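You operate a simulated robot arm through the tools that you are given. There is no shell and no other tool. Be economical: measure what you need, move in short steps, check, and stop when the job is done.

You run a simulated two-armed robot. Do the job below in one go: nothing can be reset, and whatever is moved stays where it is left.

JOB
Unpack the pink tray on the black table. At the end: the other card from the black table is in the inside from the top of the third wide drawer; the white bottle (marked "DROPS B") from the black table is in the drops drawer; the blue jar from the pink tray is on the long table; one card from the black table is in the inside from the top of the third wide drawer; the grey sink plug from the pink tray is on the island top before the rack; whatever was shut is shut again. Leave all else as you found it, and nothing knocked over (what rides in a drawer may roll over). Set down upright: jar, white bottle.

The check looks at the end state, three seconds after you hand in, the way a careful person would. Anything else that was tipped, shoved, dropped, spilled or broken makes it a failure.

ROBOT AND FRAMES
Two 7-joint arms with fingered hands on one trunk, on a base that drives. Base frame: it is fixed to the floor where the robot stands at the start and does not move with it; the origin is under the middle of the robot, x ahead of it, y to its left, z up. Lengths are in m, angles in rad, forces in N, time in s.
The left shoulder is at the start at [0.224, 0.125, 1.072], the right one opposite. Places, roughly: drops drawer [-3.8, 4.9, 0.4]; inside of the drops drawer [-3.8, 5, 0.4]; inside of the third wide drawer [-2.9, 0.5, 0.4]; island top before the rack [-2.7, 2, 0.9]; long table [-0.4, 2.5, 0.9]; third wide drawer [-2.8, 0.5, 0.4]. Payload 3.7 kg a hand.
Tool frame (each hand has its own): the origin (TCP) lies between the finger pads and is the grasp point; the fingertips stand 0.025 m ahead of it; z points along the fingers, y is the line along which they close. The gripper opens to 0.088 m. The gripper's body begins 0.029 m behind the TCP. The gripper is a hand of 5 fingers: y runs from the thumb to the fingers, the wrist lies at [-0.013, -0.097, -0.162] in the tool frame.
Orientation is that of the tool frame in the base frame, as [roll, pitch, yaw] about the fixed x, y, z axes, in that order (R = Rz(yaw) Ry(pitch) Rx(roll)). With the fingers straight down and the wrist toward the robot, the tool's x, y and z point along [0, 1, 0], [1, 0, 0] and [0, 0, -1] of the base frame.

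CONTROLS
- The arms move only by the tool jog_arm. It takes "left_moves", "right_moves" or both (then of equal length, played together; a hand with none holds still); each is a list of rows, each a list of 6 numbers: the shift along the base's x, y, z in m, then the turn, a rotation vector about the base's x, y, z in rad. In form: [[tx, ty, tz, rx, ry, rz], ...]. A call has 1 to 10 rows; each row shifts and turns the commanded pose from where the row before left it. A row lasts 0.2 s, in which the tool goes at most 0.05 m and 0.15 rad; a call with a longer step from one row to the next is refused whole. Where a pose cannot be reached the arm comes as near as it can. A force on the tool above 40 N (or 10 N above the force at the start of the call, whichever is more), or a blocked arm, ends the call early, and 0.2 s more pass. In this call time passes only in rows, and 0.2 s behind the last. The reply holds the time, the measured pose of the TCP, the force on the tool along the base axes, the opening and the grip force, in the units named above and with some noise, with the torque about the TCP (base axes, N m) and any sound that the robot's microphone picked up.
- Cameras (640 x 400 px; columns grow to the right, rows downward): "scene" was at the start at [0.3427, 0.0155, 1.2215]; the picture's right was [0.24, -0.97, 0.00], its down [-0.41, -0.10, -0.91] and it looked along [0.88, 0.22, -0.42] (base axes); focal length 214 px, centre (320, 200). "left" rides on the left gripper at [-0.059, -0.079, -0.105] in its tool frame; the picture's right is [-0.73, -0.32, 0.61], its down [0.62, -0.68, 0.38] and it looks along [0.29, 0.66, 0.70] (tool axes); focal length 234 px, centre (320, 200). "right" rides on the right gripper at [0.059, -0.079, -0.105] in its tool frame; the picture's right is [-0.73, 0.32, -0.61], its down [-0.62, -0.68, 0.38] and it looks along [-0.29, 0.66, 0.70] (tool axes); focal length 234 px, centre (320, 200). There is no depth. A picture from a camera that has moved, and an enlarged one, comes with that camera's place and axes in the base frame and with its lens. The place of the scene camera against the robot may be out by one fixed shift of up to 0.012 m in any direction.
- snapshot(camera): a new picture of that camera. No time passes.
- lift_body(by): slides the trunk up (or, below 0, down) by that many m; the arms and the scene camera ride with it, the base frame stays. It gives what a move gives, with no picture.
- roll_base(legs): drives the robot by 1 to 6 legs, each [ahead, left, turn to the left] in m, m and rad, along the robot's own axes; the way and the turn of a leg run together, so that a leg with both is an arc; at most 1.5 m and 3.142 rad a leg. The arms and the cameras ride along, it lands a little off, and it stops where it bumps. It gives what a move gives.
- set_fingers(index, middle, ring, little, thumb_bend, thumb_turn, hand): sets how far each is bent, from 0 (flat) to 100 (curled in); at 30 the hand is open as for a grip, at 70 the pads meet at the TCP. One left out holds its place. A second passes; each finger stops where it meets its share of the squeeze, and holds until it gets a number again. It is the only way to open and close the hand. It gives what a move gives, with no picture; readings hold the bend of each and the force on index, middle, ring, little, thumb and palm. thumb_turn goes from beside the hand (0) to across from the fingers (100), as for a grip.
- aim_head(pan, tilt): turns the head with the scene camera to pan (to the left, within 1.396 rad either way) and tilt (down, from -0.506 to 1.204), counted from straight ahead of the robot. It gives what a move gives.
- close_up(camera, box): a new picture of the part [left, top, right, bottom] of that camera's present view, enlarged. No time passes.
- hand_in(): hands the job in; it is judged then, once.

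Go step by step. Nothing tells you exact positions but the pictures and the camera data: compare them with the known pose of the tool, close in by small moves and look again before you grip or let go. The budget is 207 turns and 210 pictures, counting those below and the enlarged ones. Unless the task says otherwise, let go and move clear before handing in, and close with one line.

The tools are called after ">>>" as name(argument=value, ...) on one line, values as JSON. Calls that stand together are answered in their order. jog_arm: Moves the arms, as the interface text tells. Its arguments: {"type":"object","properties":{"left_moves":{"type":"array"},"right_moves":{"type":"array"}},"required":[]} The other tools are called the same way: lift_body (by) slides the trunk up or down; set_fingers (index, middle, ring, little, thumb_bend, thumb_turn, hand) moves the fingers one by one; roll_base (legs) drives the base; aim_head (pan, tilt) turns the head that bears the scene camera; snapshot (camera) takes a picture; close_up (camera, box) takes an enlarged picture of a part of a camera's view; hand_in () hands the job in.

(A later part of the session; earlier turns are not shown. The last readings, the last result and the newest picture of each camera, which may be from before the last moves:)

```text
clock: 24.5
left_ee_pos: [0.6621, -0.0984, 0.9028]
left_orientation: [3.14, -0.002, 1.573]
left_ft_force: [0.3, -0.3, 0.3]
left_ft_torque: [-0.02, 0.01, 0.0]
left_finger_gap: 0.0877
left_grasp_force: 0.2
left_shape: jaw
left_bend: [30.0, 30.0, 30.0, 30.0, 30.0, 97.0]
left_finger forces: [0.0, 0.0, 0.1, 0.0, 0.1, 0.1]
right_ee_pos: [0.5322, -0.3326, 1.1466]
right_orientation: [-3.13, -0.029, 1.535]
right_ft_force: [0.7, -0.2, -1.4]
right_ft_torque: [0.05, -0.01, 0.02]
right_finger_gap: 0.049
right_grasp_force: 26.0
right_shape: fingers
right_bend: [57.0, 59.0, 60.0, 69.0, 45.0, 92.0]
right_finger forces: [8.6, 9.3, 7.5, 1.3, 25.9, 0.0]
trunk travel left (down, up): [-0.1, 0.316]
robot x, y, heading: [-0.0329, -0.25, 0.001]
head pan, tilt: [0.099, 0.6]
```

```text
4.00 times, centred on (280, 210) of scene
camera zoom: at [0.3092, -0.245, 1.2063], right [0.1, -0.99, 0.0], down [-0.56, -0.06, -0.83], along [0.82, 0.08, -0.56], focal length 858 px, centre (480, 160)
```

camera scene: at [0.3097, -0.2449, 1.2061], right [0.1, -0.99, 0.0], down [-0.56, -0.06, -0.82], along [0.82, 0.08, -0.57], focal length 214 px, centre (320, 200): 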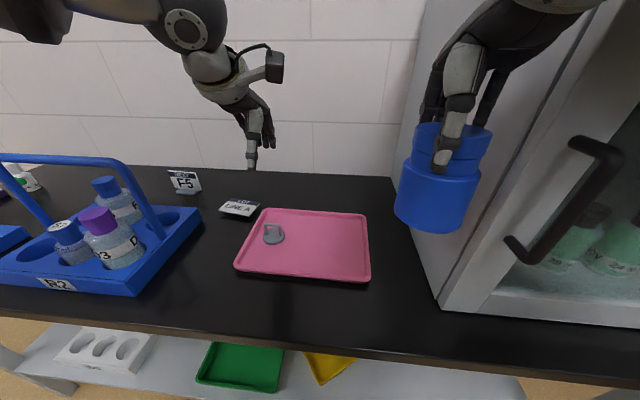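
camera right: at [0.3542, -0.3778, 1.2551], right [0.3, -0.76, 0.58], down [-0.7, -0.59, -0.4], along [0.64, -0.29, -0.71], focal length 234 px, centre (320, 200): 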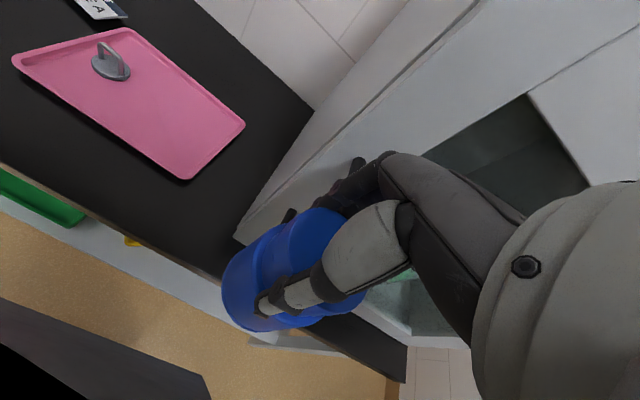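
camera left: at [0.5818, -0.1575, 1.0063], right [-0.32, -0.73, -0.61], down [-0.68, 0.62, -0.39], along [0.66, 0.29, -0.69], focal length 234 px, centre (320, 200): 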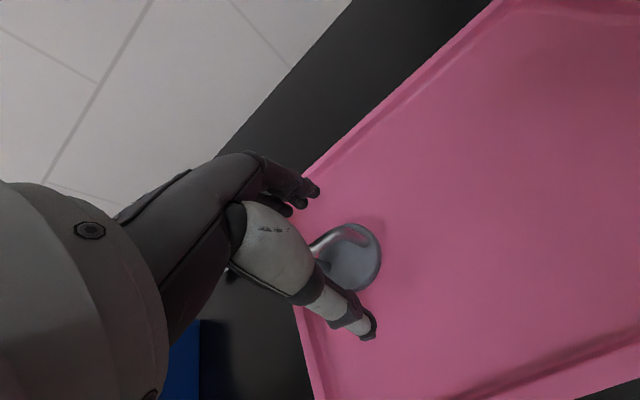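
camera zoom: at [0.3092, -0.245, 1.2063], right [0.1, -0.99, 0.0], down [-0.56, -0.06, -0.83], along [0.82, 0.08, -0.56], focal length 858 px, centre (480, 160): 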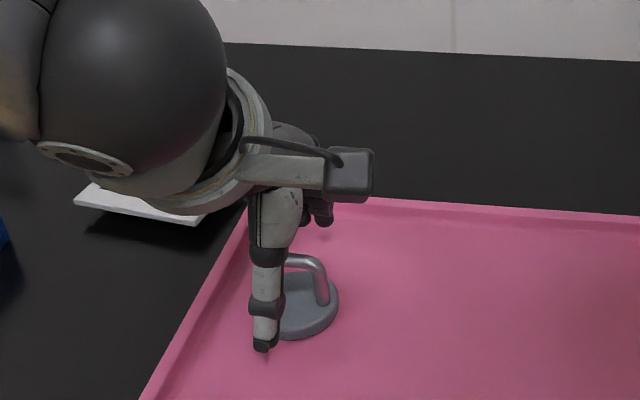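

Thumb and fingers straddle the bar, tips just above the disc. Closing the left hand.

>>> set_fingers(hand="left", index=75, middle=75, ring=75, little=75, thumb_bend=75)

>>> snapshot(camera="left")

>>> close_up(camera="scene", box=[200, 160, 360, 260])

```text
clock: 25.5
left_ee_pos: [0.6624, -0.0977, 0.9015]
left_orientation: [3.141, -0.002, 1.572]
left_ft_force: [-0.4, 0.1, -0.5]
left_ft_torque: [-0.02, 0.02, -0.01]
left_finger_gap: 0.0
left_grasp_force: 0.3
left_shape: fingers
left_bend: [74.0, 75.0, 75.0, 75.0, 72.0, 97.0]
left_finger forces: [0.0, 0.5, 0.0, 0.0, 0.0, 0.1]
right_ee_pos: [0.5338, -0.3323, 1.1462]
right_orientation: [-3.131, -0.029, 1.537]
right_ft_force: [0.0, 0.3, -1.1]
right_ft_torque: [-0.01, -0.01, 0.04]
right_finger_gap: 0.049
right_grasp_force: 26.4
right_shape: fingers
right_bend: [57.0, 59.0, 60.0, 69.0, 45.0, 92.0]
right_finger forces: [8.5, 9.3, 7.5, 1.3, 25.8, 0.0]
trunk travel left (down, up): [-0.1, 0.316]
robot x, y, heading: [-0.0286, -0.248, 0.002]
head pan, tilt: [0.099, 0.6]
```

```text
180 pictures are left
camera left: at [0.5822, -0.1572, 1.0058], right [-0.32, -0.73, -0.61], down [-0.68, 0.62, -0.38], along [0.66, 0.29, -0.7], focal length 234 px, centre (320, 200)
```

left: 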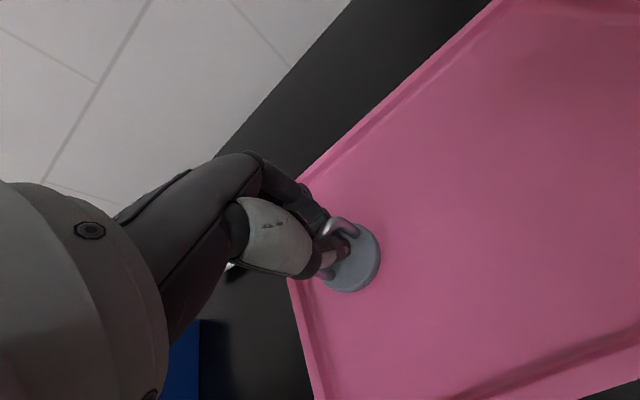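

```text
4.00 times, centred on (280, 210) of scene
camera zoom: at [0.3097, -0.2449, 1.2061], right [0.1, -0.99, 0.0], down [-0.56, -0.06, -0.82], along [0.82, 0.08, -0.57], focal length 858 px, centre (480, 160)
```

zoom: 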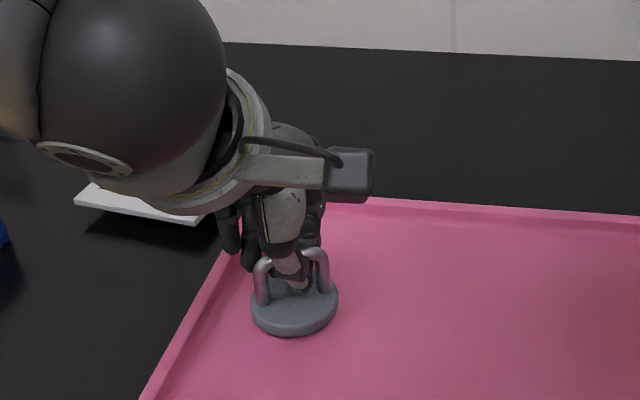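

The thumb passed through the handle loop and met the fingers, so the bar is enclosed. I'll lift a little and see whether it hangs.

>>> jog_arm(left_moves=[[0, 0, 0.015, 0, 0, 0], [0, 0, 0.02, 0, 0, 0], [0, 0, 0.02, 0, 0, 0], [0, 0, 0, 0, 0, 0]])

>>> snapshot(camera="left")

>>> close_up(camera="scene", box=[200, 140, 360, 240])

```text
clock: 26.5
left_ee_pos: [0.6632, -0.0972, 0.9554]
left_orientation: [-3.14, 0.0, 1.571]
left_ft_force: [0.4, 0.0, -0.5]
left_ft_torque: [0.03, 0.0, -0.01]
left_finger_gap: 0.0003
left_grasp_force: 0.1
left_shape: fingers
left_bend: [74.0, 75.0, 75.0, 75.0, 72.0, 97.0]
left_finger forces: [0.0, 0.6, 0.0, 0.0, 0.1, 0.0]
right_ee_pos: [0.5342, -0.3323, 1.1463]
right_orientation: [-3.13, -0.029, 1.535]
right_ft_force: [-0.3, -0.1, -0.6]
right_ft_torque: [-0.01, 0.02, 0.01]
right_finger_gap: 0.0491
right_grasp_force: 25.6
right_shape: fingers
right_bend: [57.0, 59.0, 60.0, 69.0, 45.0, 92.0]
right_finger forces: [8.5, 9.4, 7.5, 1.3, 25.9, 0.0]
trunk travel left (down, up): [-0.1, 0.316]
robot x, y, heading: [-0.0328, -0.2467, 0.003]
head pan, tilt: [0.099, 0.6]
```

```text
178 pictures are left
camera left: at [0.5827, -0.1567, 1.0592], right [-0.32, -0.73, -0.61], down [-0.68, 0.62, -0.38], along [0.66, 0.29, -0.7], focal length 234 px, centre (320, 200)
```

left: 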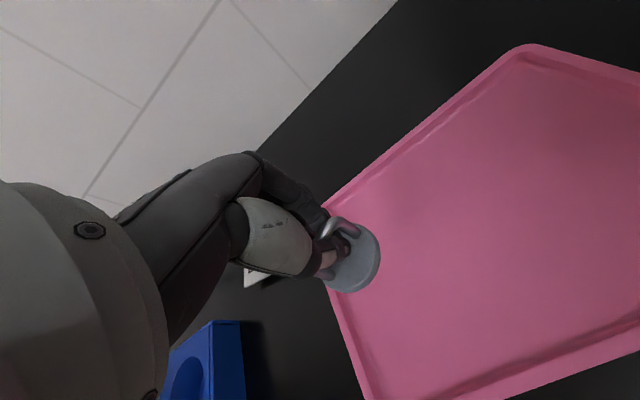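

```text
4.00 times, centred on (280, 190) of scene
camera zoom: at [0.31, -0.2449, 1.2059], right [0.1, -0.99, 0.0], down [-0.56, -0.06, -0.82], along [0.82, 0.08, -0.57], focal length 858 px, centre (480, 240)
```

zoom: 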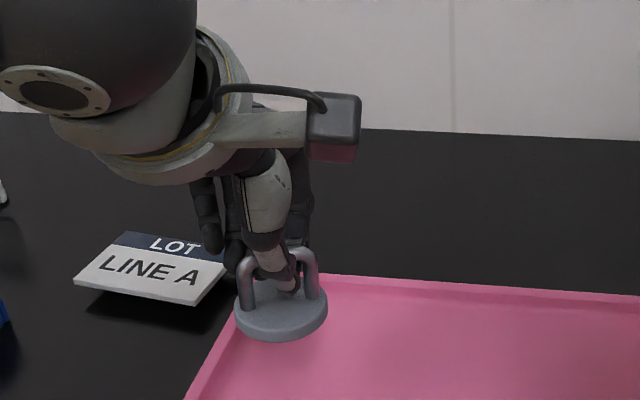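

The plug hangs securely. Lift it clear, back off from the table, and look to the left side of the room.

>>> jog_arm(left_moves=[[0, 0, 0.04, 0, 0, 0], [0, 0, 0.05, 0, 0, 0], [0, 0, 0.05, 0, 0, 0], [0, 0, 0.05, 0, 0, 0], [-0.04, 0, 0.0, 0, 0, 0], [-0.04, 0, 0.0, 0, 0, 0], [-0.04, 0.02, 0.0, 0, 0, 0]])

>>> roll_base(legs=[[-0.4, 0, 0]])

>>> aim_head(pan=1.39, tilt=0.35)

>>> snapshot(camera="scene")

```text
clock: 28.1
left_ee_pos: [0.5368, -0.0776, 1.1504]
left_orientation: [3.141, 0.001, 1.573]
left_ft_force: [-0.2, 0.2, -0.1]
left_ft_torque: [-0.02, -0.04, -0.01]
left_finger_gap: 0.0
left_grasp_force: 0.1
left_shape: fingers
left_bend: [74.0, 75.0, 75.0, 75.0, 72.0, 97.0]
left_finger forces: [0.0, 0.5, 0.0, 0.1, 0.0, 0.0]
right_ee_pos: [0.5319, -0.3299, 1.1474]
right_orientation: [-3.135, -0.027, 1.536]
right_ft_force: [0.3, 1.0, -0.8]
right_ft_torque: [-0.02, -0.03, -0.03]
right_finger_gap: 0.049
right_grasp_force: 26.0
right_shape: fingers
right_bend: [57.0, 59.0, 60.0, 69.0, 45.0, 92.0]
right_finger forces: [8.6, 9.3, 7.6, 1.3, 25.7, 0.0]
trunk travel left (down, up): [-0.1, 0.316]
robot x, y, heading: [-0.0343, -0.2478, 0.004]
head pan, tilt: [0.099, 0.6]
```

```text
clock: 30.6
left_ee_pos: [0.1307, -0.0778, 1.1503]
left_orientation: [-3.141, -0.001, 1.575]
left_ft_force: [-0.5, -0.2, -0.5]
left_ft_torque: [-0.01, -0.01, 0.02]
left_finger_gap: 0.0
left_grasp_force: 0.6
left_shape: fingers
left_bend: [74.0, 75.0, 75.0, 75.0, 72.0, 97.0]
left_finger forces: [0.0, 0.5, 0.0, 0.1, 0.1, 0.0]
right_ee_pos: [0.1243, -0.3316, 1.1454]
right_orientation: [-3.13, -0.029, 1.538]
right_ft_force: [0.5, 0.1, -1.3]
right_ft_torque: [0.02, -0.02, 0.07]
right_finger_gap: 0.0491
right_grasp_force: 26.1
right_shape: fingers
right_bend: [57.0, 59.0, 60.0, 69.0, 45.0, 92.0]
right_finger forces: [8.5, 9.3, 7.5, 1.2, 25.8, 0.0]
trunk travel left (down, up): [-0.1, 0.316]
robot x, y, heading: [-0.4381, -0.2488, -0.001]
head pan, tilt: [0.099, 0.6]
```

```text
clock: 32.1
left_ee_pos: [0.1309, -0.078, 1.1495]
left_orientation: [-3.14, -0.001, 1.575]
left_ft_force: [0.7, 0.5, -0.3]
left_ft_torque: [0.0, 0.0, 0.01]
left_finger_gap: 0.0003
left_grasp_force: 0.3
left_shape: fingers
left_bend: [74.0, 75.0, 75.0, 75.0, 72.0, 97.0]
left_finger forces: [0.0, 0.5, 0.1, 0.0, 0.1, 0.0]
right_ee_pos: [0.1257, -0.3308, 1.1462]
right_orientation: [-3.13, -0.031, 1.537]
right_ft_force: [0.0, -0.3, -1.6]
right_ft_torque: [-0.02, 0.02, 0.02]
right_finger_gap: 0.0489
right_grasp_force: 25.6
right_shape: fingers
right_bend: [57.0, 59.0, 60.0, 69.0, 45.0, 92.0]
right_finger forces: [8.6, 9.4, 7.5, 1.2, 25.8, 0.1]
trunk travel left (down, up): [-0.1, 0.316]
robot x, y, heading: [-0.4388, -0.2468, 0.003]
head pan, tilt: [1.389, 0.351]
```

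```text
176 pictures are left
camera scene: at [-0.1698, -0.1623, 1.2288], right [0.98, -0.18, 0.0], down [-0.06, -0.34, -0.94], along [0.17, 0.92, -0.34], focal length 214 px, centre (320, 200)
```

scene: 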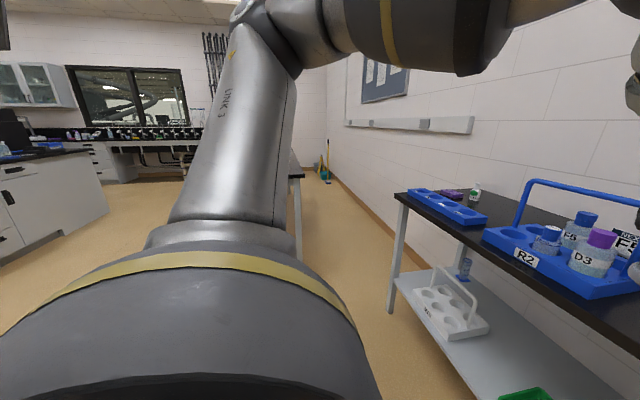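

Room opens to the left/behind. I'll turn the robot 90° left and look ahead.

>>> roll_base(legs=[[-0.1, 0, 0.2], [0, 0, 1.37]])

>>> aim_head(pan=0.0, tilt=0.35)

>>> snapshot(camera="scene")

>>> aim_head(pan=0.9, tilt=0.35)

>>> snapshot(camera="scene")

```text
clock: 36.7
left_ee_pos: [-0.7298, 0.304, 1.1497]
left_orientation: [-3.142, 0.0, -3.099]
left_ft_force: [0.9, 0.5, -0.2]
left_ft_torque: [-0.01, 0.03, -0.01]
left_finger_gap: 0.0
left_grasp_force: 0.5
left_shape: fingers
left_bend: [74.0, 75.0, 75.0, 75.0, 72.0, 97.0]
left_finger forces: [0.0, 0.4, 0.0, 0.0, 0.0, 0.0]
right_ee_pos: [-0.4766, 0.3106, 1.1458]
right_orientation: [-3.13, -0.028, -3.138]
right_ft_force: [0.2, 0.1, -1.2]
right_ft_torque: [0.01, -0.01, 0.05]
right_finger_gap: 0.0485
right_grasp_force: 25.2
right_shape: fingers
right_bend: [57.0, 59.0, 60.0, 69.0, 45.0, 92.0]
right_finger forces: [8.3, 9.1, 7.3, 1.1, 24.8, 0.0]
trunk travel left (down, up): [-0.1, 0.316]
robot x, y, heading: [-0.5376, -0.2582, 1.612]
head pan, tilt: [1.389, 0.351]
```

```text
clock: 38.3
left_ee_pos: [-0.7306, 0.305, 1.1506]
left_orientation: [3.141, -0.001, -3.1]
left_ft_force: [0.0, -0.4, -0.7]
left_ft_torque: [-0.01, -0.01, -0.01]
left_finger_gap: 0.0003
left_grasp_force: 0.2
left_shape: fingers
left_bend: [74.0, 75.0, 75.0, 75.0, 72.0, 97.0]
left_finger forces: [0.1, 0.5, 0.1, 0.1, 0.0, 0.1]
right_ee_pos: [-0.4754, 0.3097, 1.1461]
right_orientation: [-3.131, -0.028, -3.137]
right_ft_force: [-0.7, -0.4, -0.7]
right_ft_torque: [-0.01, -0.01, 0.0]
right_finger_gap: 0.0489
right_grasp_force: 25.1
right_shape: fingers
right_bend: [57.0, 59.0, 60.0, 69.0, 45.0, 92.0]
right_finger forces: [8.3, 9.1, 7.2, 1.2, 25.0, 0.0]
trunk travel left (down, up): [-0.1, 0.316]
robot x, y, heading: [-0.5379, -0.2589, 1.613]
head pan, tilt: [0.0, 0.351]
```

```text
175 pictures are left
camera scene: at [-0.5587, 0.0872, 1.2289], right [1.0, 0.04, 0.0], down [0.01, -0.34, -0.94], along [-0.04, 0.94, -0.34], focal length 214 px, centre (320, 200)
```

scene: 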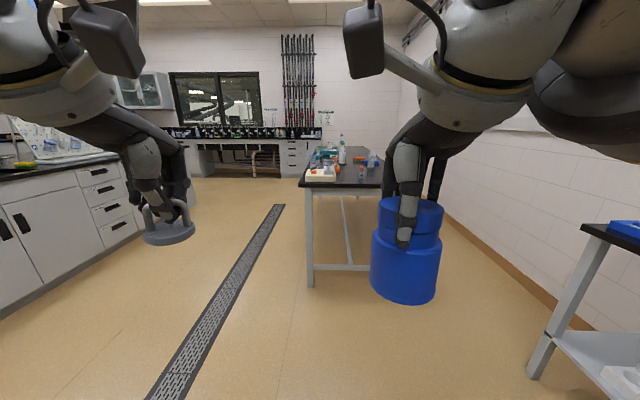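

```text
clock: 39.5
left_ee_pos: [-0.728, 0.3055, 1.149]
left_orientation: [-3.14, 0.0, -3.1]
left_ft_force: [0.6, 0.3, -1.1]
left_ft_torque: [-0.07, -0.02, 0.01]
left_finger_gap: 0.0
left_grasp_force: 0.0
left_shape: fingers
left_bend: [74.0, 75.0, 75.0, 75.0, 72.0, 97.0]
left_finger forces: [0.0, 0.4, 0.0, 0.1, 0.1, 0.0]
right_ee_pos: [-0.4765, 0.3097, 1.1471]
right_orientation: [-3.13, -0.029, -3.136]
right_ft_force: [1.0, -0.5, -0.3]
right_ft_torque: [0.01, -0.01, 0.0]
right_finger_gap: 0.0485
right_grasp_force: 25.4
right_shape: fingers
right_bend: [57.0, 59.0, 60.0, 69.0, 45.0, 92.0]
right_finger forces: [8.3, 9.2, 7.2, 1.1, 24.8, 0.0]
trunk travel left (down, up): [-0.1, 0.316]
robot x, y, heading: [-0.5384, -0.2605, 1.61]
head pan, tilt: [0.901, 0.351]
```

```text
174 pictures are left
camera scene: at [-0.63, 0.0491, 1.2289], right [0.59, 0.81, 0.0], down [0.28, -0.2, -0.94], along [-0.76, 0.55, -0.34], focal length 214 px, centre (320, 200)
```

scene: 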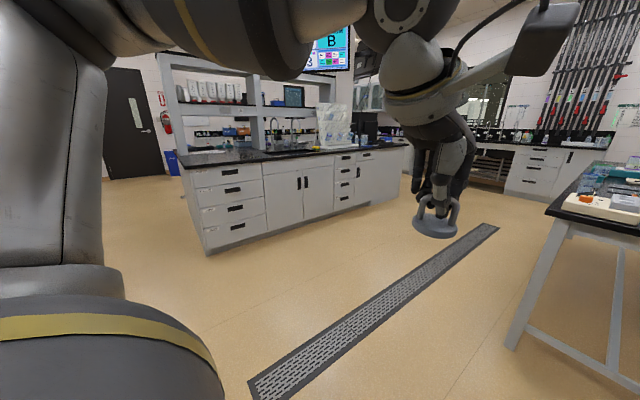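

The long table's near end is ahead (around y≈1.4, x from -0.7). I'll drive closer and see free spots.

>>> roll_base(legs=[[0.85, 0, -0.04]])

>>> aim_head(pan=0.0, tilt=0.35)

>>> snapshot(camera="scene")

```text
clock: 43.9
left_ee_pos: [-0.7185, 1.143, 1.1498]
left_orientation: [-3.141, 0.0, 3.137]
left_ft_force: [0.1, -0.4, -0.7]
left_ft_torque: [-0.01, 0.02, 0.01]
left_finger_gap: 0.0001
left_grasp_force: 0.4
left_shape: fingers
left_bend: [74.0, 75.0, 75.0, 75.0, 72.0, 97.0]
left_finger forces: [0.0, 0.4, 0.0, 0.0, 0.0, 0.1]
right_ee_pos: [-0.4652, 1.1353, 1.1472]
right_orientation: [-3.131, -0.029, 3.101]
right_ft_force: [0.1, 1.0, -1.8]
right_ft_torque: [0.01, 0.0, 0.0]
right_finger_gap: 0.0484
right_grasp_force: 25.7
right_shape: fingers
right_bend: [57.0, 59.0, 60.0, 69.0, 45.0, 92.0]
right_finger forces: [8.2, 9.1, 7.3, 1.2, 24.8, 0.0]
trunk travel left (down, up): [-0.1, 0.316]
robot x, y, heading: [-0.5507, 0.5679, 1.569]
head pan, tilt: [0.901, 0.351]
```

```text
clock: 45.1
left_ee_pos: [-0.7179, 1.1421, 1.1496]
left_orientation: [3.14, -0.001, 3.136]
left_ft_force: [0.1, -1.0, -0.5]
left_ft_torque: [-0.02, -0.02, 0.01]
left_finger_gap: 0.0
left_grasp_force: 0.9
left_shape: fingers
left_bend: [74.0, 75.0, 75.0, 75.0, 72.0, 97.0]
left_finger forces: [0.1, 0.4, 0.0, 0.0, 0.0, 0.0]
right_ee_pos: [-0.4652, 1.1365, 1.1449]
right_orientation: [-3.132, -0.03, 3.103]
right_ft_force: [0.6, -0.8, -1.5]
right_ft_torque: [0.01, -0.01, 0.01]
right_finger_gap: 0.0487
right_grasp_force: 26.1
right_shape: fingers
right_bend: [57.0, 59.0, 60.0, 69.0, 45.0, 92.0]
right_finger forces: [8.3, 9.1, 7.3, 1.2, 24.7, 0.0]
trunk travel left (down, up): [-0.1, 0.316]
robot x, y, heading: [-0.5557, 0.5706, 1.567]
head pan, tilt: [0.0, 0.351]
```

```text
173 pictures are left
camera scene: at [-0.5572, 0.917, 1.2289], right [1.0, 0.0, 0.0], down [0.0, -0.34, -0.94], along [0.0, 0.94, -0.34], focal length 214 px, centre (320, 200)
```

scene: 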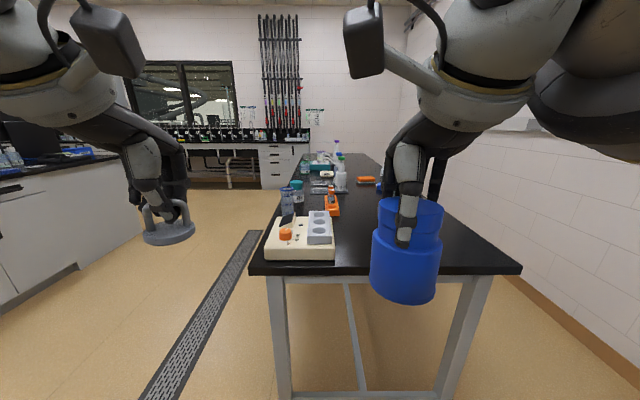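

The near-right part of the long table looks empty. Check with the right hand camera what lies below/behind the jar.

>>> snapshot(camera="right")

```text
172 pictures are left
camera right: at [-0.5249, 1.0606, 1.2534], right [0.76, 0.3, 0.58], down [0.58, -0.71, -0.39], along [0.3, 0.64, -0.71], focal length 234 px, centre (320, 200)
```

right: 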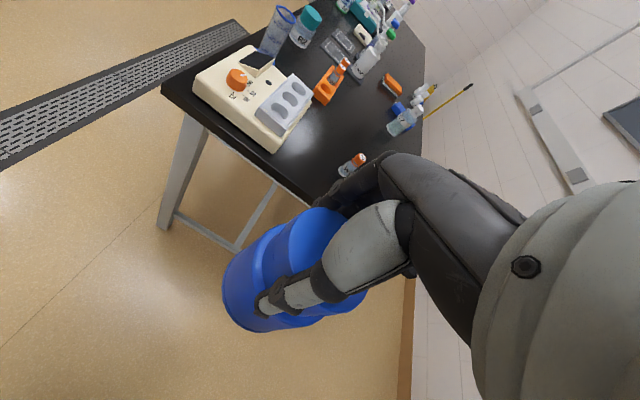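

There's a small orange-capped bottle near [-0.31, 1.59]; the corner right of it ([-0.14, 1.53]) is free. Drive closer.

>>> roll_base(legs=[[0.33, -0.22, 0]])

>>> jog_arm(right_moves=[[0.035, 0.015, 0, 0, 0, 0], [0.035, 0.015, 0, 0, 0, 0], [0.03, 0.02, 0, 0, 0, 0]])

>>> aim_head(pan=-0.2, tilt=0.6)

>>> snapshot(camera="scene")

>>> snapshot(camera="right")

```text
clock: 47.6
left_ee_pos: [-0.4849, 1.4715, 1.1495]
left_orientation: [3.141, 0.001, 3.127]
left_ft_force: [1.0, -0.1, -0.8]
left_ft_torque: [0.01, -0.06, -0.03]
left_finger_gap: 0.0
left_grasp_force: 0.4
left_shape: fingers
left_bend: [74.0, 75.0, 75.0, 75.0, 72.0, 97.0]
left_finger forces: [0.0, 0.4, 0.0, 0.0, 0.0, 0.0]
right_ee_pos: [-0.232, 1.4611, 1.1453]
right_orientation: [-3.13, -0.031, 3.089]
right_ft_force: [1.1, 0.5, -0.6]
right_ft_torque: [-0.01, 0.01, -0.02]
right_finger_gap: 0.0491
right_grasp_force: 25.3
right_shape: fingers
right_bend: [57.0, 59.0, 60.0, 69.0, 45.0, 92.0]
right_finger forces: [8.2, 9.1, 7.3, 1.2, 24.8, 0.0]
trunk travel left (down, up): [-0.1, 0.316]
robot x, y, heading: [-0.3271, 0.897, 1.556]
head pan, tilt: [0.0, 0.351]
```

```text
clock: 48.4
left_ee_pos: [-0.4853, 1.4701, 1.1494]
left_orientation: [3.141, 0.0, 3.127]
left_ft_force: [-0.1, -0.5, -0.3]
left_ft_torque: [0.01, -0.02, -0.02]
left_finger_gap: 0.0
left_grasp_force: 0.4
left_shape: fingers
left_bend: [74.0, 75.0, 75.0, 75.0, 72.0, 97.0]
left_finger forces: [0.0, 0.4, 0.0, 0.0, 0.1, 0.1]
right_ee_pos: [-0.1335, 1.5118, 1.1456]
right_orientation: [-3.132, -0.031, 3.091]
right_ft_force: [0.0, 0.2, -1.3]
right_ft_torque: [0.01, 0.02, 0.03]
right_finger_gap: 0.049
right_grasp_force: 25.1
right_shape: fingers
right_bend: [57.0, 59.0, 60.0, 69.0, 45.0, 92.0]
right_finger forces: [8.4, 9.2, 7.3, 1.2, 24.9, 0.0]
trunk travel left (down, up): [-0.1, 0.316]
robot x, y, heading: [-0.3256, 0.8974, 1.555]
head pan, tilt: [0.0, 0.351]
```

```text
clock: 49.1
left_ee_pos: [-0.4861, 1.4695, 1.1498]
left_orientation: [3.141, 0.0, 3.127]
left_ft_force: [0.9, -0.1, -0.6]
left_ft_torque: [0.01, -0.01, -0.01]
left_finger_gap: 0.0001
left_grasp_force: 0.1
left_shape: fingers
left_bend: [74.0, 75.0, 75.0, 75.0, 72.0, 97.0]
left_finger forces: [0.1, 0.5, 0.1, 0.0, 0.1, 0.0]
right_ee_pos: [-0.1355, 1.511, 1.1475]
right_orientation: [-3.129, -0.029, 3.091]
right_ft_force: [0.3, -0.9, -1.2]
right_ft_torque: [0.01, -0.02, -0.02]
right_finger_gap: 0.0487
right_grasp_force: 25.5
right_shape: fingers
right_bend: [57.0, 59.0, 60.0, 69.0, 45.0, 92.0]
right_finger forces: [8.3, 9.1, 7.3, 1.2, 24.9, 0.1]
trunk travel left (down, up): [-0.1, 0.316]
robot x, y, heading: [-0.3249, 0.8962, 1.55]
head pan, tilt: [-0.201, 0.6]
```

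```text
171 pictures are left
camera scene: at [-0.3091, 1.236, 1.2062], right [0.98, -0.21, 0.0], down [-0.12, -0.55, -0.83], along [0.18, 0.81, -0.56], focal length 214 px, centre (320, 200)
```

scene: 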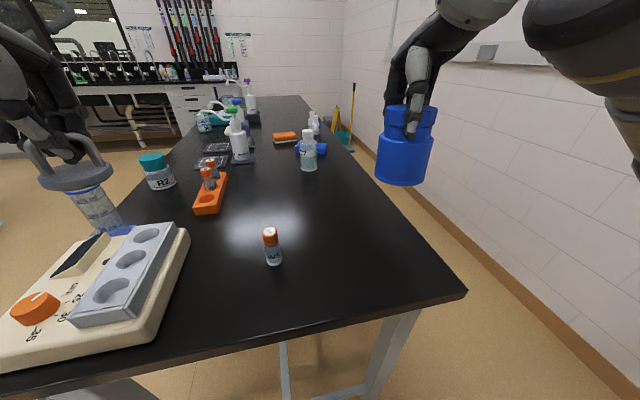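

```text
170 pictures are left
camera right: at [-0.1953, 1.4355, 1.2535], right [0.76, 0.29, 0.58], down [0.58, -0.72, -0.39], along [0.3, 0.64, -0.71], focal length 234 px, centre (320, 200)
```

right: 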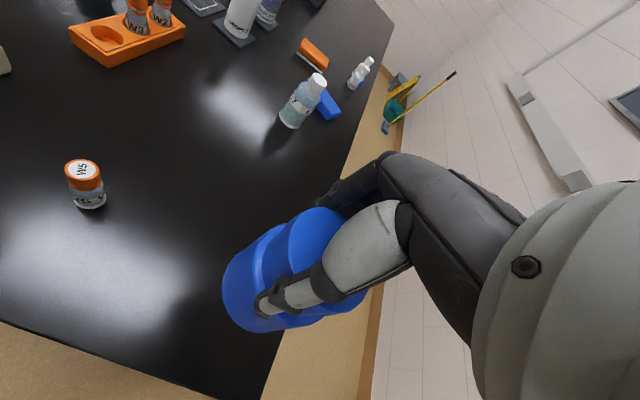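

Spot is clear: jar over [-0.135, 1.51], small bottle W5 is 20 cm left. Level the hand and lower.

>>> jog_arm(right_moves=[[0, 0.01, -0.03, 0.01, -0.029, 0], [0, 0.01, -0.045, 0, 0, 0], [0, 0, -0.045, 0, 0, 0], [0, 0, -0.035, 0, 0, 0], [0, 0, -0.02, 0, 0, 0]])

>>> snapshot(camera="scene")

```text
clock: 50.3
left_ee_pos: [-0.4856, 1.4701, 1.1491]
left_orientation: [3.141, 0.002, 3.128]
left_ft_force: [0.5, 0.2, -0.9]
left_ft_torque: [-0.03, -0.01, 0.0]
left_finger_gap: 0.0001
left_grasp_force: 0.2
left_shape: fingers
left_bend: [74.0, 75.0, 75.0, 75.0, 72.0, 97.0]
left_finger forces: [0.0, 0.4, 0.1, 0.0, 0.0, 0.0]
right_ee_pos: [-0.1315, 1.5334, 0.969]
right_orientation: [3.14, 0.0, 3.09]
right_ft_force: [-0.2, -0.2, -0.6]
right_ft_torque: [0.02, 0.0, 0.0]
right_finger_gap: 0.0485
right_grasp_force: 25.1
right_shape: fingers
right_bend: [57.0, 59.0, 60.0, 69.0, 45.0, 92.0]
right_finger forces: [8.3, 9.1, 7.3, 1.1, 24.5, 0.0]
trunk travel left (down, up): [-0.1, 0.316]
robot x, y, heading: [-0.3266, 0.8988, 1.556]
head pan, tilt: [-0.201, 0.6]
```

```text
169 pictures are left
camera scene: at [-0.309, 1.236, 1.2061], right [0.98, -0.21, 0.0], down [-0.12, -0.55, -0.82], along [0.18, 0.81, -0.57], focal length 214 px, centre (320, 200)
```

scene: 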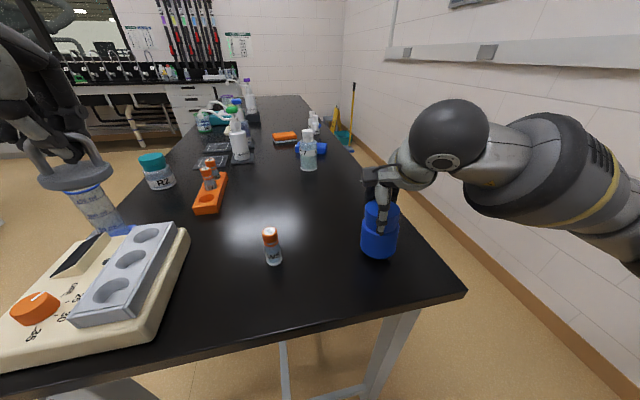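

Jar hovers ~2 cm above the table. Lower gently in small steps until contact.

>>> jog_arm(right_moves=[[0, 0, -0.01, 0, 0, 0], [0, 0, -0.006, 0, 0, 0], [0, 0, -0.004, 0, 0, 0], [0, 0, -0.003, 0, 0, 0]])

>>> close_up(camera="scene", box=[300, 170, 460, 270])

```text
clock: 51.3
left_ee_pos: [-0.4845, 1.4682, 1.1508]
left_orientation: [3.138, 0.0, 3.125]
left_ft_force: [0.1, -0.5, -0.3]
left_ft_torque: [0.03, 0.03, -0.01]
left_finger_gap: 0.0002
left_grasp_force: 0.1
left_shape: fingers
left_bend: [74.0, 75.0, 75.0, 75.0, 72.0, 97.0]
left_finger forces: [0.0, 0.5, 0.1, 0.0, 0.0, 0.1]
right_ee_pos: [-0.1326, 1.5308, 0.9524]
right_orientation: [3.13, -0.004, 3.09]
right_ft_force: [3.4, -1.6, 16.2]
right_ft_torque: [0.2, -0.09, -0.01]
right_finger_gap: 0.0483
right_grasp_force: 25.6
right_shape: fingers
right_bend: [57.0, 59.0, 61.0, 69.0, 45.0, 93.0]
right_finger forces: [7.1, 9.1, 6.3, 1.5, 26.8, 0.0]
trunk travel left (down, up): [-0.1, 0.316]
robot x, y, heading: [-0.3243, 0.8952, 1.553]
head pan, tilt: [-0.201, 0.6]
```

```text
4.00 times, centred on (380, 220) of scene
camera zoom: at [-0.3091, 1.2337, 1.2072], right [0.98, -0.21, 0.0], down [-0.12, -0.55, -0.83], along [0.18, 0.81, -0.56], focal length 858 px, centre (80, 120)
```

zoom: 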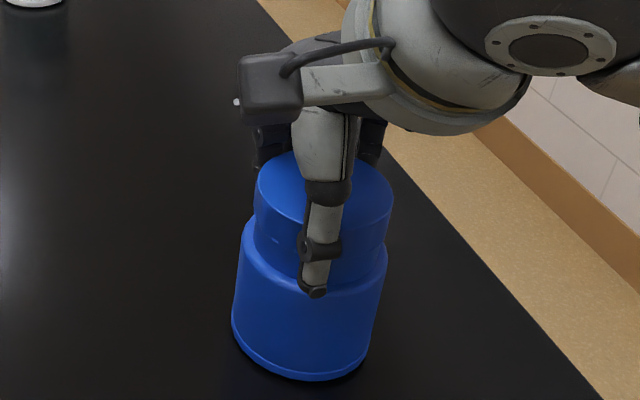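

Contact (16 N), the jar stands on the table. Release slowly: thumb and fingers opening, then rise.

>>> set_fingers(hand="right", index=30, middle=30, ring=30, little=30, thumb_bend=30)

>>> jog_arm(right_moves=[[0, 0, 0.02, 0, 0, 0], [0, 0, 0.03, 0, 0, 0], [0, 0, 0.04, 0, 0, 0], [0, 0, 0.05, 0, 0, 0], [0, 0, 0.04, 0, 0, 0], [0, -0.02, 0.0, 0, 0, 0]])

>>> snapshot(camera="scene")

```text
clock: 52.3
left_ee_pos: [-0.4854, 1.47, 1.1502]
left_orientation: [-3.14, 0.002, 3.125]
left_ft_force: [-0.6, 0.3, 0.1]
left_ft_torque: [0.03, 0.01, 0.01]
left_finger_gap: 0.0
left_grasp_force: 0.3
left_shape: fingers
left_bend: [74.0, 75.0, 75.0, 75.0, 72.0, 97.0]
left_finger forces: [0.0, 0.4, 0.1, 0.1, 0.0, 0.0]
right_ee_pos: [-0.1332, 1.5314, 0.9485]
right_orientation: [3.14, 0.0, 3.09]
right_ft_force: [-0.3, 0.0, 0.3]
right_ft_torque: [0.03, -0.01, 0.02]
right_finger_gap: 0.0846
right_grasp_force: 0.0
right_shape: fingers
right_bend: [30.0, 30.0, 30.0, 30.0, 30.0, 97.0]
right_finger forces: [0.1, 0.0, 0.0, 0.1, 0.0, 0.0]
trunk travel left (down, up): [-0.1, 0.316]
robot x, y, heading: [-0.3285, 0.8954, 1.559]
head pan, tilt: [-0.201, 0.6]
```

```text
clock: 53.7
left_ee_pos: [-0.484, 1.4701, 1.1494]
left_orientation: [3.14, 0.0, 3.125]
left_ft_force: [0.0, -0.7, 0.1]
left_ft_torque: [-0.01, 0.05, 0.01]
left_finger_gap: 0.0
left_grasp_force: 0.0
left_shape: fingers
left_bend: [74.0, 75.0, 75.0, 75.0, 72.0, 97.0]
left_finger forces: [0.0, 0.4, 0.0, 0.1, 0.0, 0.0]
right_ee_pos: [-0.13, 1.5106, 1.1309]
right_orientation: [3.14, -0.002, 3.091]
right_ft_force: [0.3, -0.3, 0.4]
right_ft_torque: [0.0, 0.02, -0.01]
right_finger_gap: 0.0847
right_grasp_force: 0.0
right_shape: fingers
right_bend: [30.0, 30.0, 30.0, 30.0, 30.0, 97.0]
right_finger forces: [0.1, 0.0, 0.0, 0.0, 0.1, 0.0]
trunk travel left (down, up): [-0.1, 0.316]
robot x, y, heading: [-0.3241, 0.899, 1.556]
head pan, tilt: [-0.201, 0.6]
```

```text
167 pictures are left
camera scene: at [-0.3089, 1.2357, 1.2062], right [0.98, -0.21, 0.0], down [-0.12, -0.55, -0.83], along [0.18, 0.81, -0.56], focal length 214 px, centre (320, 200)
```

scene: 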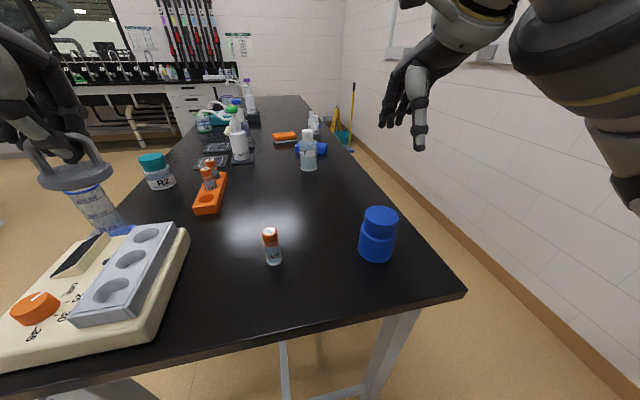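

Jar stands upright. Now back off, turn to face the island (-x), and drive to it at y≈2.

>>> roll_base(legs=[[-0.5, 0, 0], [0, 0, 1.585], [1.1, 0, 0], [0, -1.5, 0]])

>>> aim_head(pan=0.0, tilt=0.35)

>>> snapshot(camera="scene")

```text
clock: 73.0
left_ee_pos: [-2.0698, 1.6625, 1.1491]
left_orientation: [-3.141, 0.0, -1.53]
left_ft_force: [0.1, 0.3, -0.3]
left_ft_torque: [-0.03, 0.0, 0.03]
left_finger_gap: 0.0001
left_grasp_force: 0.0
left_shape: fingers
left_bend: [74.0, 75.0, 75.0, 75.0, 72.0, 97.0]
left_finger forces: [0.1, 0.3, 0.0, 0.0, 0.0, 0.0]
right_ee_pos: [-2.1311, 2.014, 1.1303]
right_orientation: [3.141, 0.0, -1.562]
right_ft_force: [-0.3, -0.1, 0.0]
right_ft_torque: [0.0, 0.01, -0.01]
right_finger_gap: 0.0847
right_grasp_force: 0.0
right_shape: fingers
right_bend: [30.0, 30.0, 30.0, 30.0, 30.0, 97.0]
right_finger forces: [0.0, 0.1, 0.0, 0.1, 0.1, 0.0]
trunk travel left (down, up): [-0.1, 0.316]
robot x, y, heading: [-1.5075, 1.8501, -3.105]
head pan, tilt: [-0.201, 0.6]
```

```text
clock: 73.8
left_ee_pos: [-2.0704, 1.6633, 1.1491]
left_orientation: [3.141, 0.0, -1.529]
left_ft_force: [0.5, 0.4, -1.5]
left_ft_torque: [0.01, 0.0, -0.03]
left_finger_gap: 0.0001
left_grasp_force: 0.7
left_shape: fingers
left_bend: [74.0, 75.0, 75.0, 75.0, 72.0, 97.0]
left_finger forces: [0.0, 0.4, 0.0, 0.0, 0.0, 0.0]
right_ee_pos: [-2.1325, 2.015, 1.1311]
right_orientation: [3.139, -0.001, -1.565]
right_ft_force: [0.1, 0.2, 0.6]
right_ft_torque: [0.01, -0.01, -0.01]
right_finger_gap: 0.0847
right_grasp_force: 0.1
right_shape: fingers
right_bend: [30.0, 30.0, 30.0, 30.0, 30.0, 97.0]
right_finger forces: [0.0, 0.0, 0.0, 0.1, 0.0, 0.1]
trunk travel left (down, up): [-0.1, 0.316]
robot x, y, heading: [-1.5098, 1.8559, -3.099]
head pan, tilt: [0.0, 0.351]
```

```text
166 pictures are left
camera scene: at [-1.8657, 1.8327, 1.2288], right [-0.04, 1.0, 0.0], down [0.34, 0.01, -0.94], along [-0.94, -0.04, -0.34], focal length 214 px, centre (320, 200)
```

scene: 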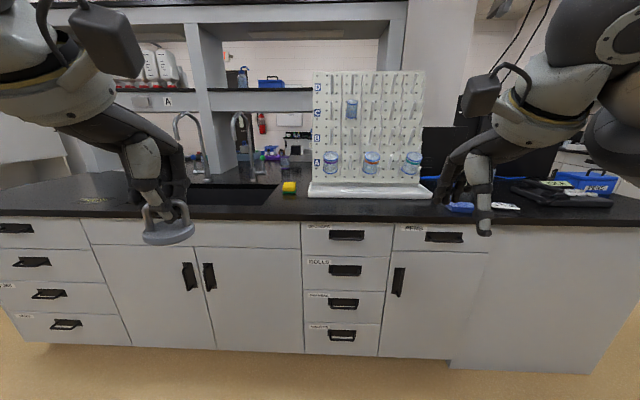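

The rack (pegboard) sits on the island near y≈2.02; the free strip before it is about x -2.68…-2.9. Drive closer, shifting right so the left hand faces it.

>>> roll_base(legs=[[0, -0.34, -0.04], [0.45, 0, 0]])

>>> aim_head(pan=0.3, tilt=0.6)

>>> snapshot(camera="scene")

>>> snapshot(camera="left")

```text
clock: 78.3
left_ee_pos: [-2.5294, 2.0304, 1.1502]
left_orientation: [3.141, -0.001, -1.565]
left_ft_force: [1.0, 0.5, -0.3]
left_ft_torque: [0.03, -0.01, 0.0]
left_finger_gap: 0.0001
left_grasp_force: 0.1
left_shape: fingers
left_bend: [74.0, 75.0, 75.0, 75.0, 72.0, 97.0]
left_finger forces: [0.1, 0.5, 0.0, 0.0, 0.0, 0.1]
right_ee_pos: [-2.5783, 2.384, 1.1299]
right_orientation: [3.139, 0.001, -1.6]
right_ft_force: [-0.8, 1.0, 0.3]
right_ft_torque: [-0.04, -0.03, -0.01]
right_finger_gap: 0.0847
right_grasp_force: 0.1
right_shape: fingers
right_bend: [30.0, 30.0, 30.0, 30.0, 30.0, 97.0]
right_finger forces: [0.0, 0.1, 0.0, 0.0, 0.0, 0.0]
trunk travel left (down, up): [-0.1, 0.316]
robot x, y, heading: [-1.9609, 2.2027, -3.141]
head pan, tilt: [0.0, 0.351]
```

```text
clock: 79.1
left_ee_pos: [-2.5294, 2.0285, 1.149]
left_orientation: [3.141, -0.001, -1.564]
left_ft_force: [-0.1, 0.4, -0.2]
left_ft_torque: [-0.01, 0.01, 0.0]
left_finger_gap: 0.0
left_grasp_force: 0.8
left_shape: fingers
left_bend: [74.0, 75.0, 75.0, 75.0, 72.0, 97.0]
left_finger forces: [0.0, 0.5, 0.0, 0.0, 0.0, 0.0]
right_ee_pos: [-2.5783, 2.3834, 1.1305]
right_orientation: [3.14, 0.0, -1.601]
right_ft_force: [0.0, 0.4, 0.0]
right_ft_torque: [0.01, 0.0, -0.01]
right_finger_gap: 0.0847
right_grasp_force: 0.2
right_shape: fingers
right_bend: [30.0, 30.0, 30.0, 30.0, 30.0, 97.0]
right_finger forces: [0.1, 0.1, 0.0, 0.0, 0.0, 0.0]
trunk travel left (down, up): [-0.1, 0.316]
robot x, y, heading: [-1.9592, 2.2018, -3.136]
head pan, tilt: [0.3, 0.6]
```

```text
165 pictures are left
camera scene: at [-2.3096, 2.1658, 1.2062], right [-0.3, 0.95, 0.0], down [0.54, 0.17, -0.83], along [-0.79, -0.25, -0.56], focal length 214 px, centre (320, 200)
```

scene: 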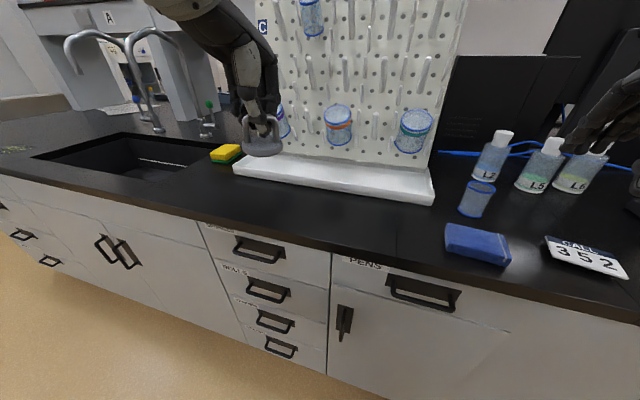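

```text
164 pictures are left
camera left: at [-2.4521, 2.0884, 1.2536], right [0.32, 0.73, -0.61], down [0.69, -0.62, -0.38], along [-0.66, -0.29, -0.7], focal length 234 px, centre (320, 200)
```

left: 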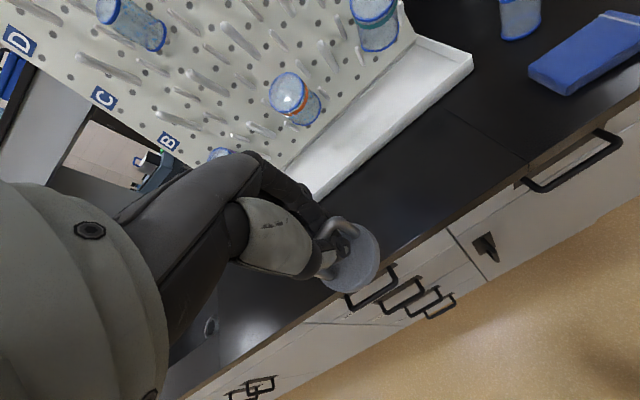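

Free strip before the rack spans x ≈ -2.63…-2.87; I'll target [-2.73, 2.02]. Extend and lower partway.

>>> jog_arm(left_moves=[[-0.045, -0.003, 0, 0, 0, 0], [-0.045, -0.003, 0, 0, 0, 0], [-0.045, 0, 0, 0, 0, 0], [-0.045, 0, -0.02, 0, 0, 0], [-0.02, 0, -0.04, 0, 0, 0], [0, 0, -0.05, 0, 0, 0], [0, 0, -0.05, 0, 0, 0], [0, 0, -0.04, 0, 0, 0]])

>>> snapshot(camera="scene")

>>> snapshot(camera="left")

```text
clock: 80.9
left_ee_pos: [-2.734, 2.0242, 0.946]
left_orientation: [-3.141, 0.001, -1.563]
left_ft_force: [0.2, -0.4, -0.7]
left_ft_torque: [0.02, -0.02, -0.02]
left_finger_gap: 0.0
left_grasp_force: 0.6
left_shape: fingers
left_bend: [74.0, 75.0, 75.0, 75.0, 72.0, 97.0]
left_finger forces: [0.1, 0.3, 0.0, 0.0, 0.1, 0.0]
right_ee_pos: [-2.5797, 2.3832, 1.1297]
right_orientation: [-3.141, 0.0, -1.6]
right_ft_force: [-0.8, 0.6, 0.3]
right_ft_torque: [0.03, -0.03, -0.01]
right_finger_gap: 0.0846
right_grasp_force: 0.0
right_shape: fingers
right_bend: [30.0, 30.0, 30.0, 30.0, 30.0, 97.0]
right_finger forces: [0.1, 0.1, 0.0, 0.1, 0.1, 0.1]
trunk travel left (down, up): [-0.1, 0.316]
robot x, y, heading: [-1.9546, 2.2007, -3.136]
head pan, tilt: [0.3, 0.6]
```

```text
163 pictures are left
camera scene: at [-2.3107, 2.1656, 1.2056], right [-0.3, 0.95, 0.0], down [0.54, 0.17, -0.82], along [-0.79, -0.25, -0.57], focal length 214 px, centre (320, 200)
```

scene: 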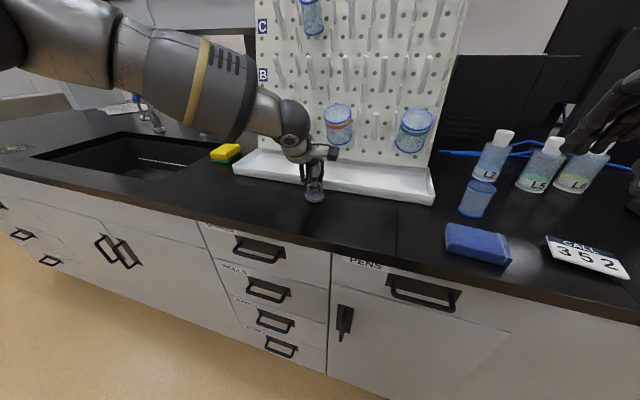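

```text
162 pictures are left
camera left: at [-2.6565, 2.0837, 1.0505], right [0.32, 0.73, -0.61], down [0.69, -0.62, -0.38], along [-0.65, -0.29, -0.7], focal length 234 px, centre (320, 200)
```

left: 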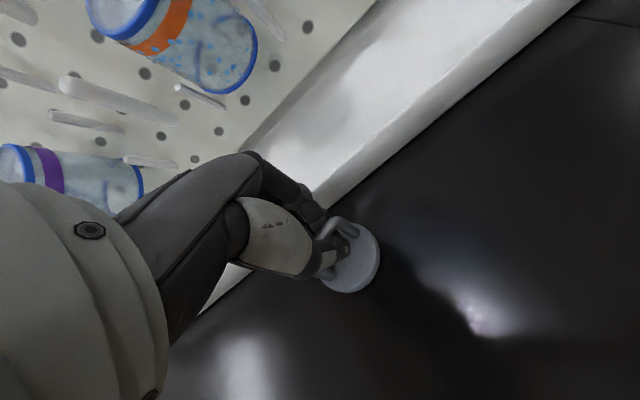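

Position is good, between the edge and the rack's tray. Lower gently to contact.

>>> jog_arm(left_moves=[[0.01, 0, -0.015, 0, 0, 0], [0, 0, -0.012, 0, 0, 0], [0, 0, -0.007, 0, 0, 0], [0, 0, -0.006, 0, 0, 0]])

>>> close_up(camera="scene", box=[240, 130, 400, 230])

>>> close_up(camera="left", box=[220, 150, 460, 300])

```text
clock: 81.7
left_ee_pos: [-2.7228, 2.0241, 0.9358]
left_orientation: [3.108, 0.007, -1.565]
left_ft_force: [7.7, -3.4, 27.7]
left_ft_torque: [0.19, -0.39, -0.06]
left_finger_gap: 0.0
left_grasp_force: 17.0
left_shape: fingers
left_bend: [74.0, 75.0, 75.0, 75.0, 74.0, 97.0]
left_finger forces: [0.6, 0.3, 0.3, 0.0, 32.8, 0.1]
right_ee_pos: [-2.5757, 2.3815, 1.134]
right_orientation: [3.136, 0.0, -1.597]
right_ft_force: [-0.5, -0.1, -0.1]
right_ft_torque: [0.01, -0.03, -0.03]
right_finger_gap: 0.0849
right_grasp_force: 0.1
right_shape: fingers
right_bend: [30.0, 30.0, 30.0, 30.0, 30.0, 97.0]
right_finger forces: [0.1, 0.0, 0.0, 0.1, 0.1, 0.0]
trunk travel left (down, up): [-0.1, 0.316]
robot x, y, heading: [-1.9597, 2.1992, -3.128]
head pan, tilt: [0.3, 0.6]
stopped in row 3 (left hand): the force on the tool passed its limit (the readings are from after the stop); the commanded pose is now the measured one
```

```text
4.00 times, centred on (320, 180) of scene
camera zoom: at [-2.306, 2.1654, 1.2076], right [-0.3, 0.95, 0.0], down [0.54, 0.17, -0.83], along [-0.79, -0.25, -0.56], focal length 858 px, centre (320, 280)
```

zoom: 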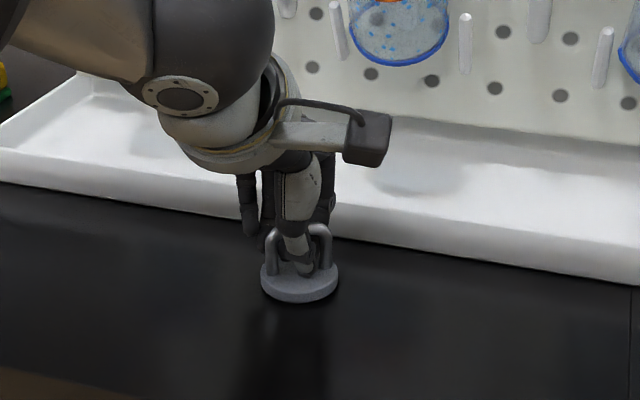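

```text
2.67 times, centred on (340, 225) of left
camera zoom: at [-2.6422, 2.0841, 1.0379], right [0.3, 0.73, -0.61], down [0.67, -0.62, -0.41], along [-0.68, -0.29, -0.68], focal length 624 px, centre (267, 133)
```

zoom: 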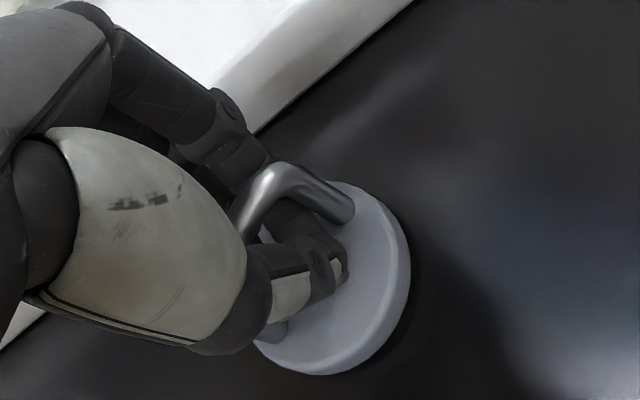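

The plug rests on the surface. Rise a few mm so the thumb is free in the loop, then open.

>>> jog_arm(left_moves=[[0, 0, 0.005, 0, 0, 0], [0, 0, 0, 0, 0, 0]])

>>> close_up(camera="scene", box=[240, 130, 400, 230])

```text
clock: 82.3
left_ee_pos: [-2.7224, 2.0271, 0.9358]
left_orientation: [3.12, 0.006, -1.564]
left_ft_force: [4.6, -3.7, 25.4]
left_ft_torque: [0.17, -0.29, -0.04]
left_finger_gap: 0.0
left_grasp_force: 16.5
left_shape: fingers
left_bend: [74.0, 75.0, 75.0, 75.0, 75.0, 98.0]
left_finger forces: [0.7, 0.5, 0.7, 0.0, 30.6, 0.1]
right_ee_pos: [-2.5758, 2.3831, 1.1322]
right_orientation: [3.137, 0.0, -1.601]
right_ft_force: [0.3, 0.4, 0.1]
right_ft_torque: [-0.02, -0.04, 0.01]
right_finger_gap: 0.0846
right_grasp_force: 0.0
right_shape: fingers
right_bend: [30.0, 30.0, 30.0, 30.0, 30.0, 97.0]
right_finger forces: [0.1, 0.1, 0.0, 0.1, 0.1, 0.0]
trunk travel left (down, up): [-0.1, 0.316]
robot x, y, heading: [-1.9617, 2.2005, -3.14]
head pan, tilt: [0.3, 0.6]
```

```text
4.00 times, centred on (320, 180) of scene
camera zoom: at [-2.3063, 2.1657, 1.2073], right [-0.3, 0.95, 0.0], down [0.54, 0.17, -0.83], along [-0.79, -0.25, -0.56], focal length 858 px, centre (320, 280)
```

zoom: 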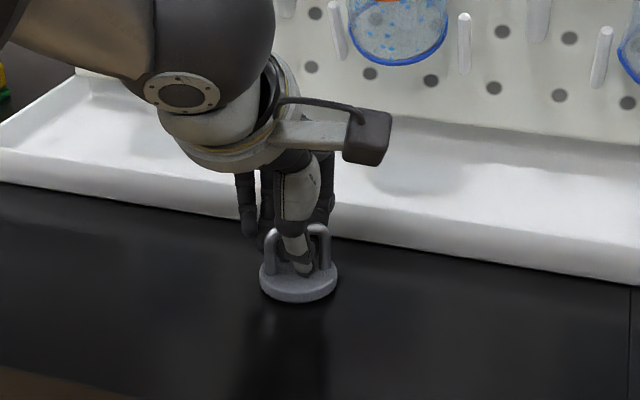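

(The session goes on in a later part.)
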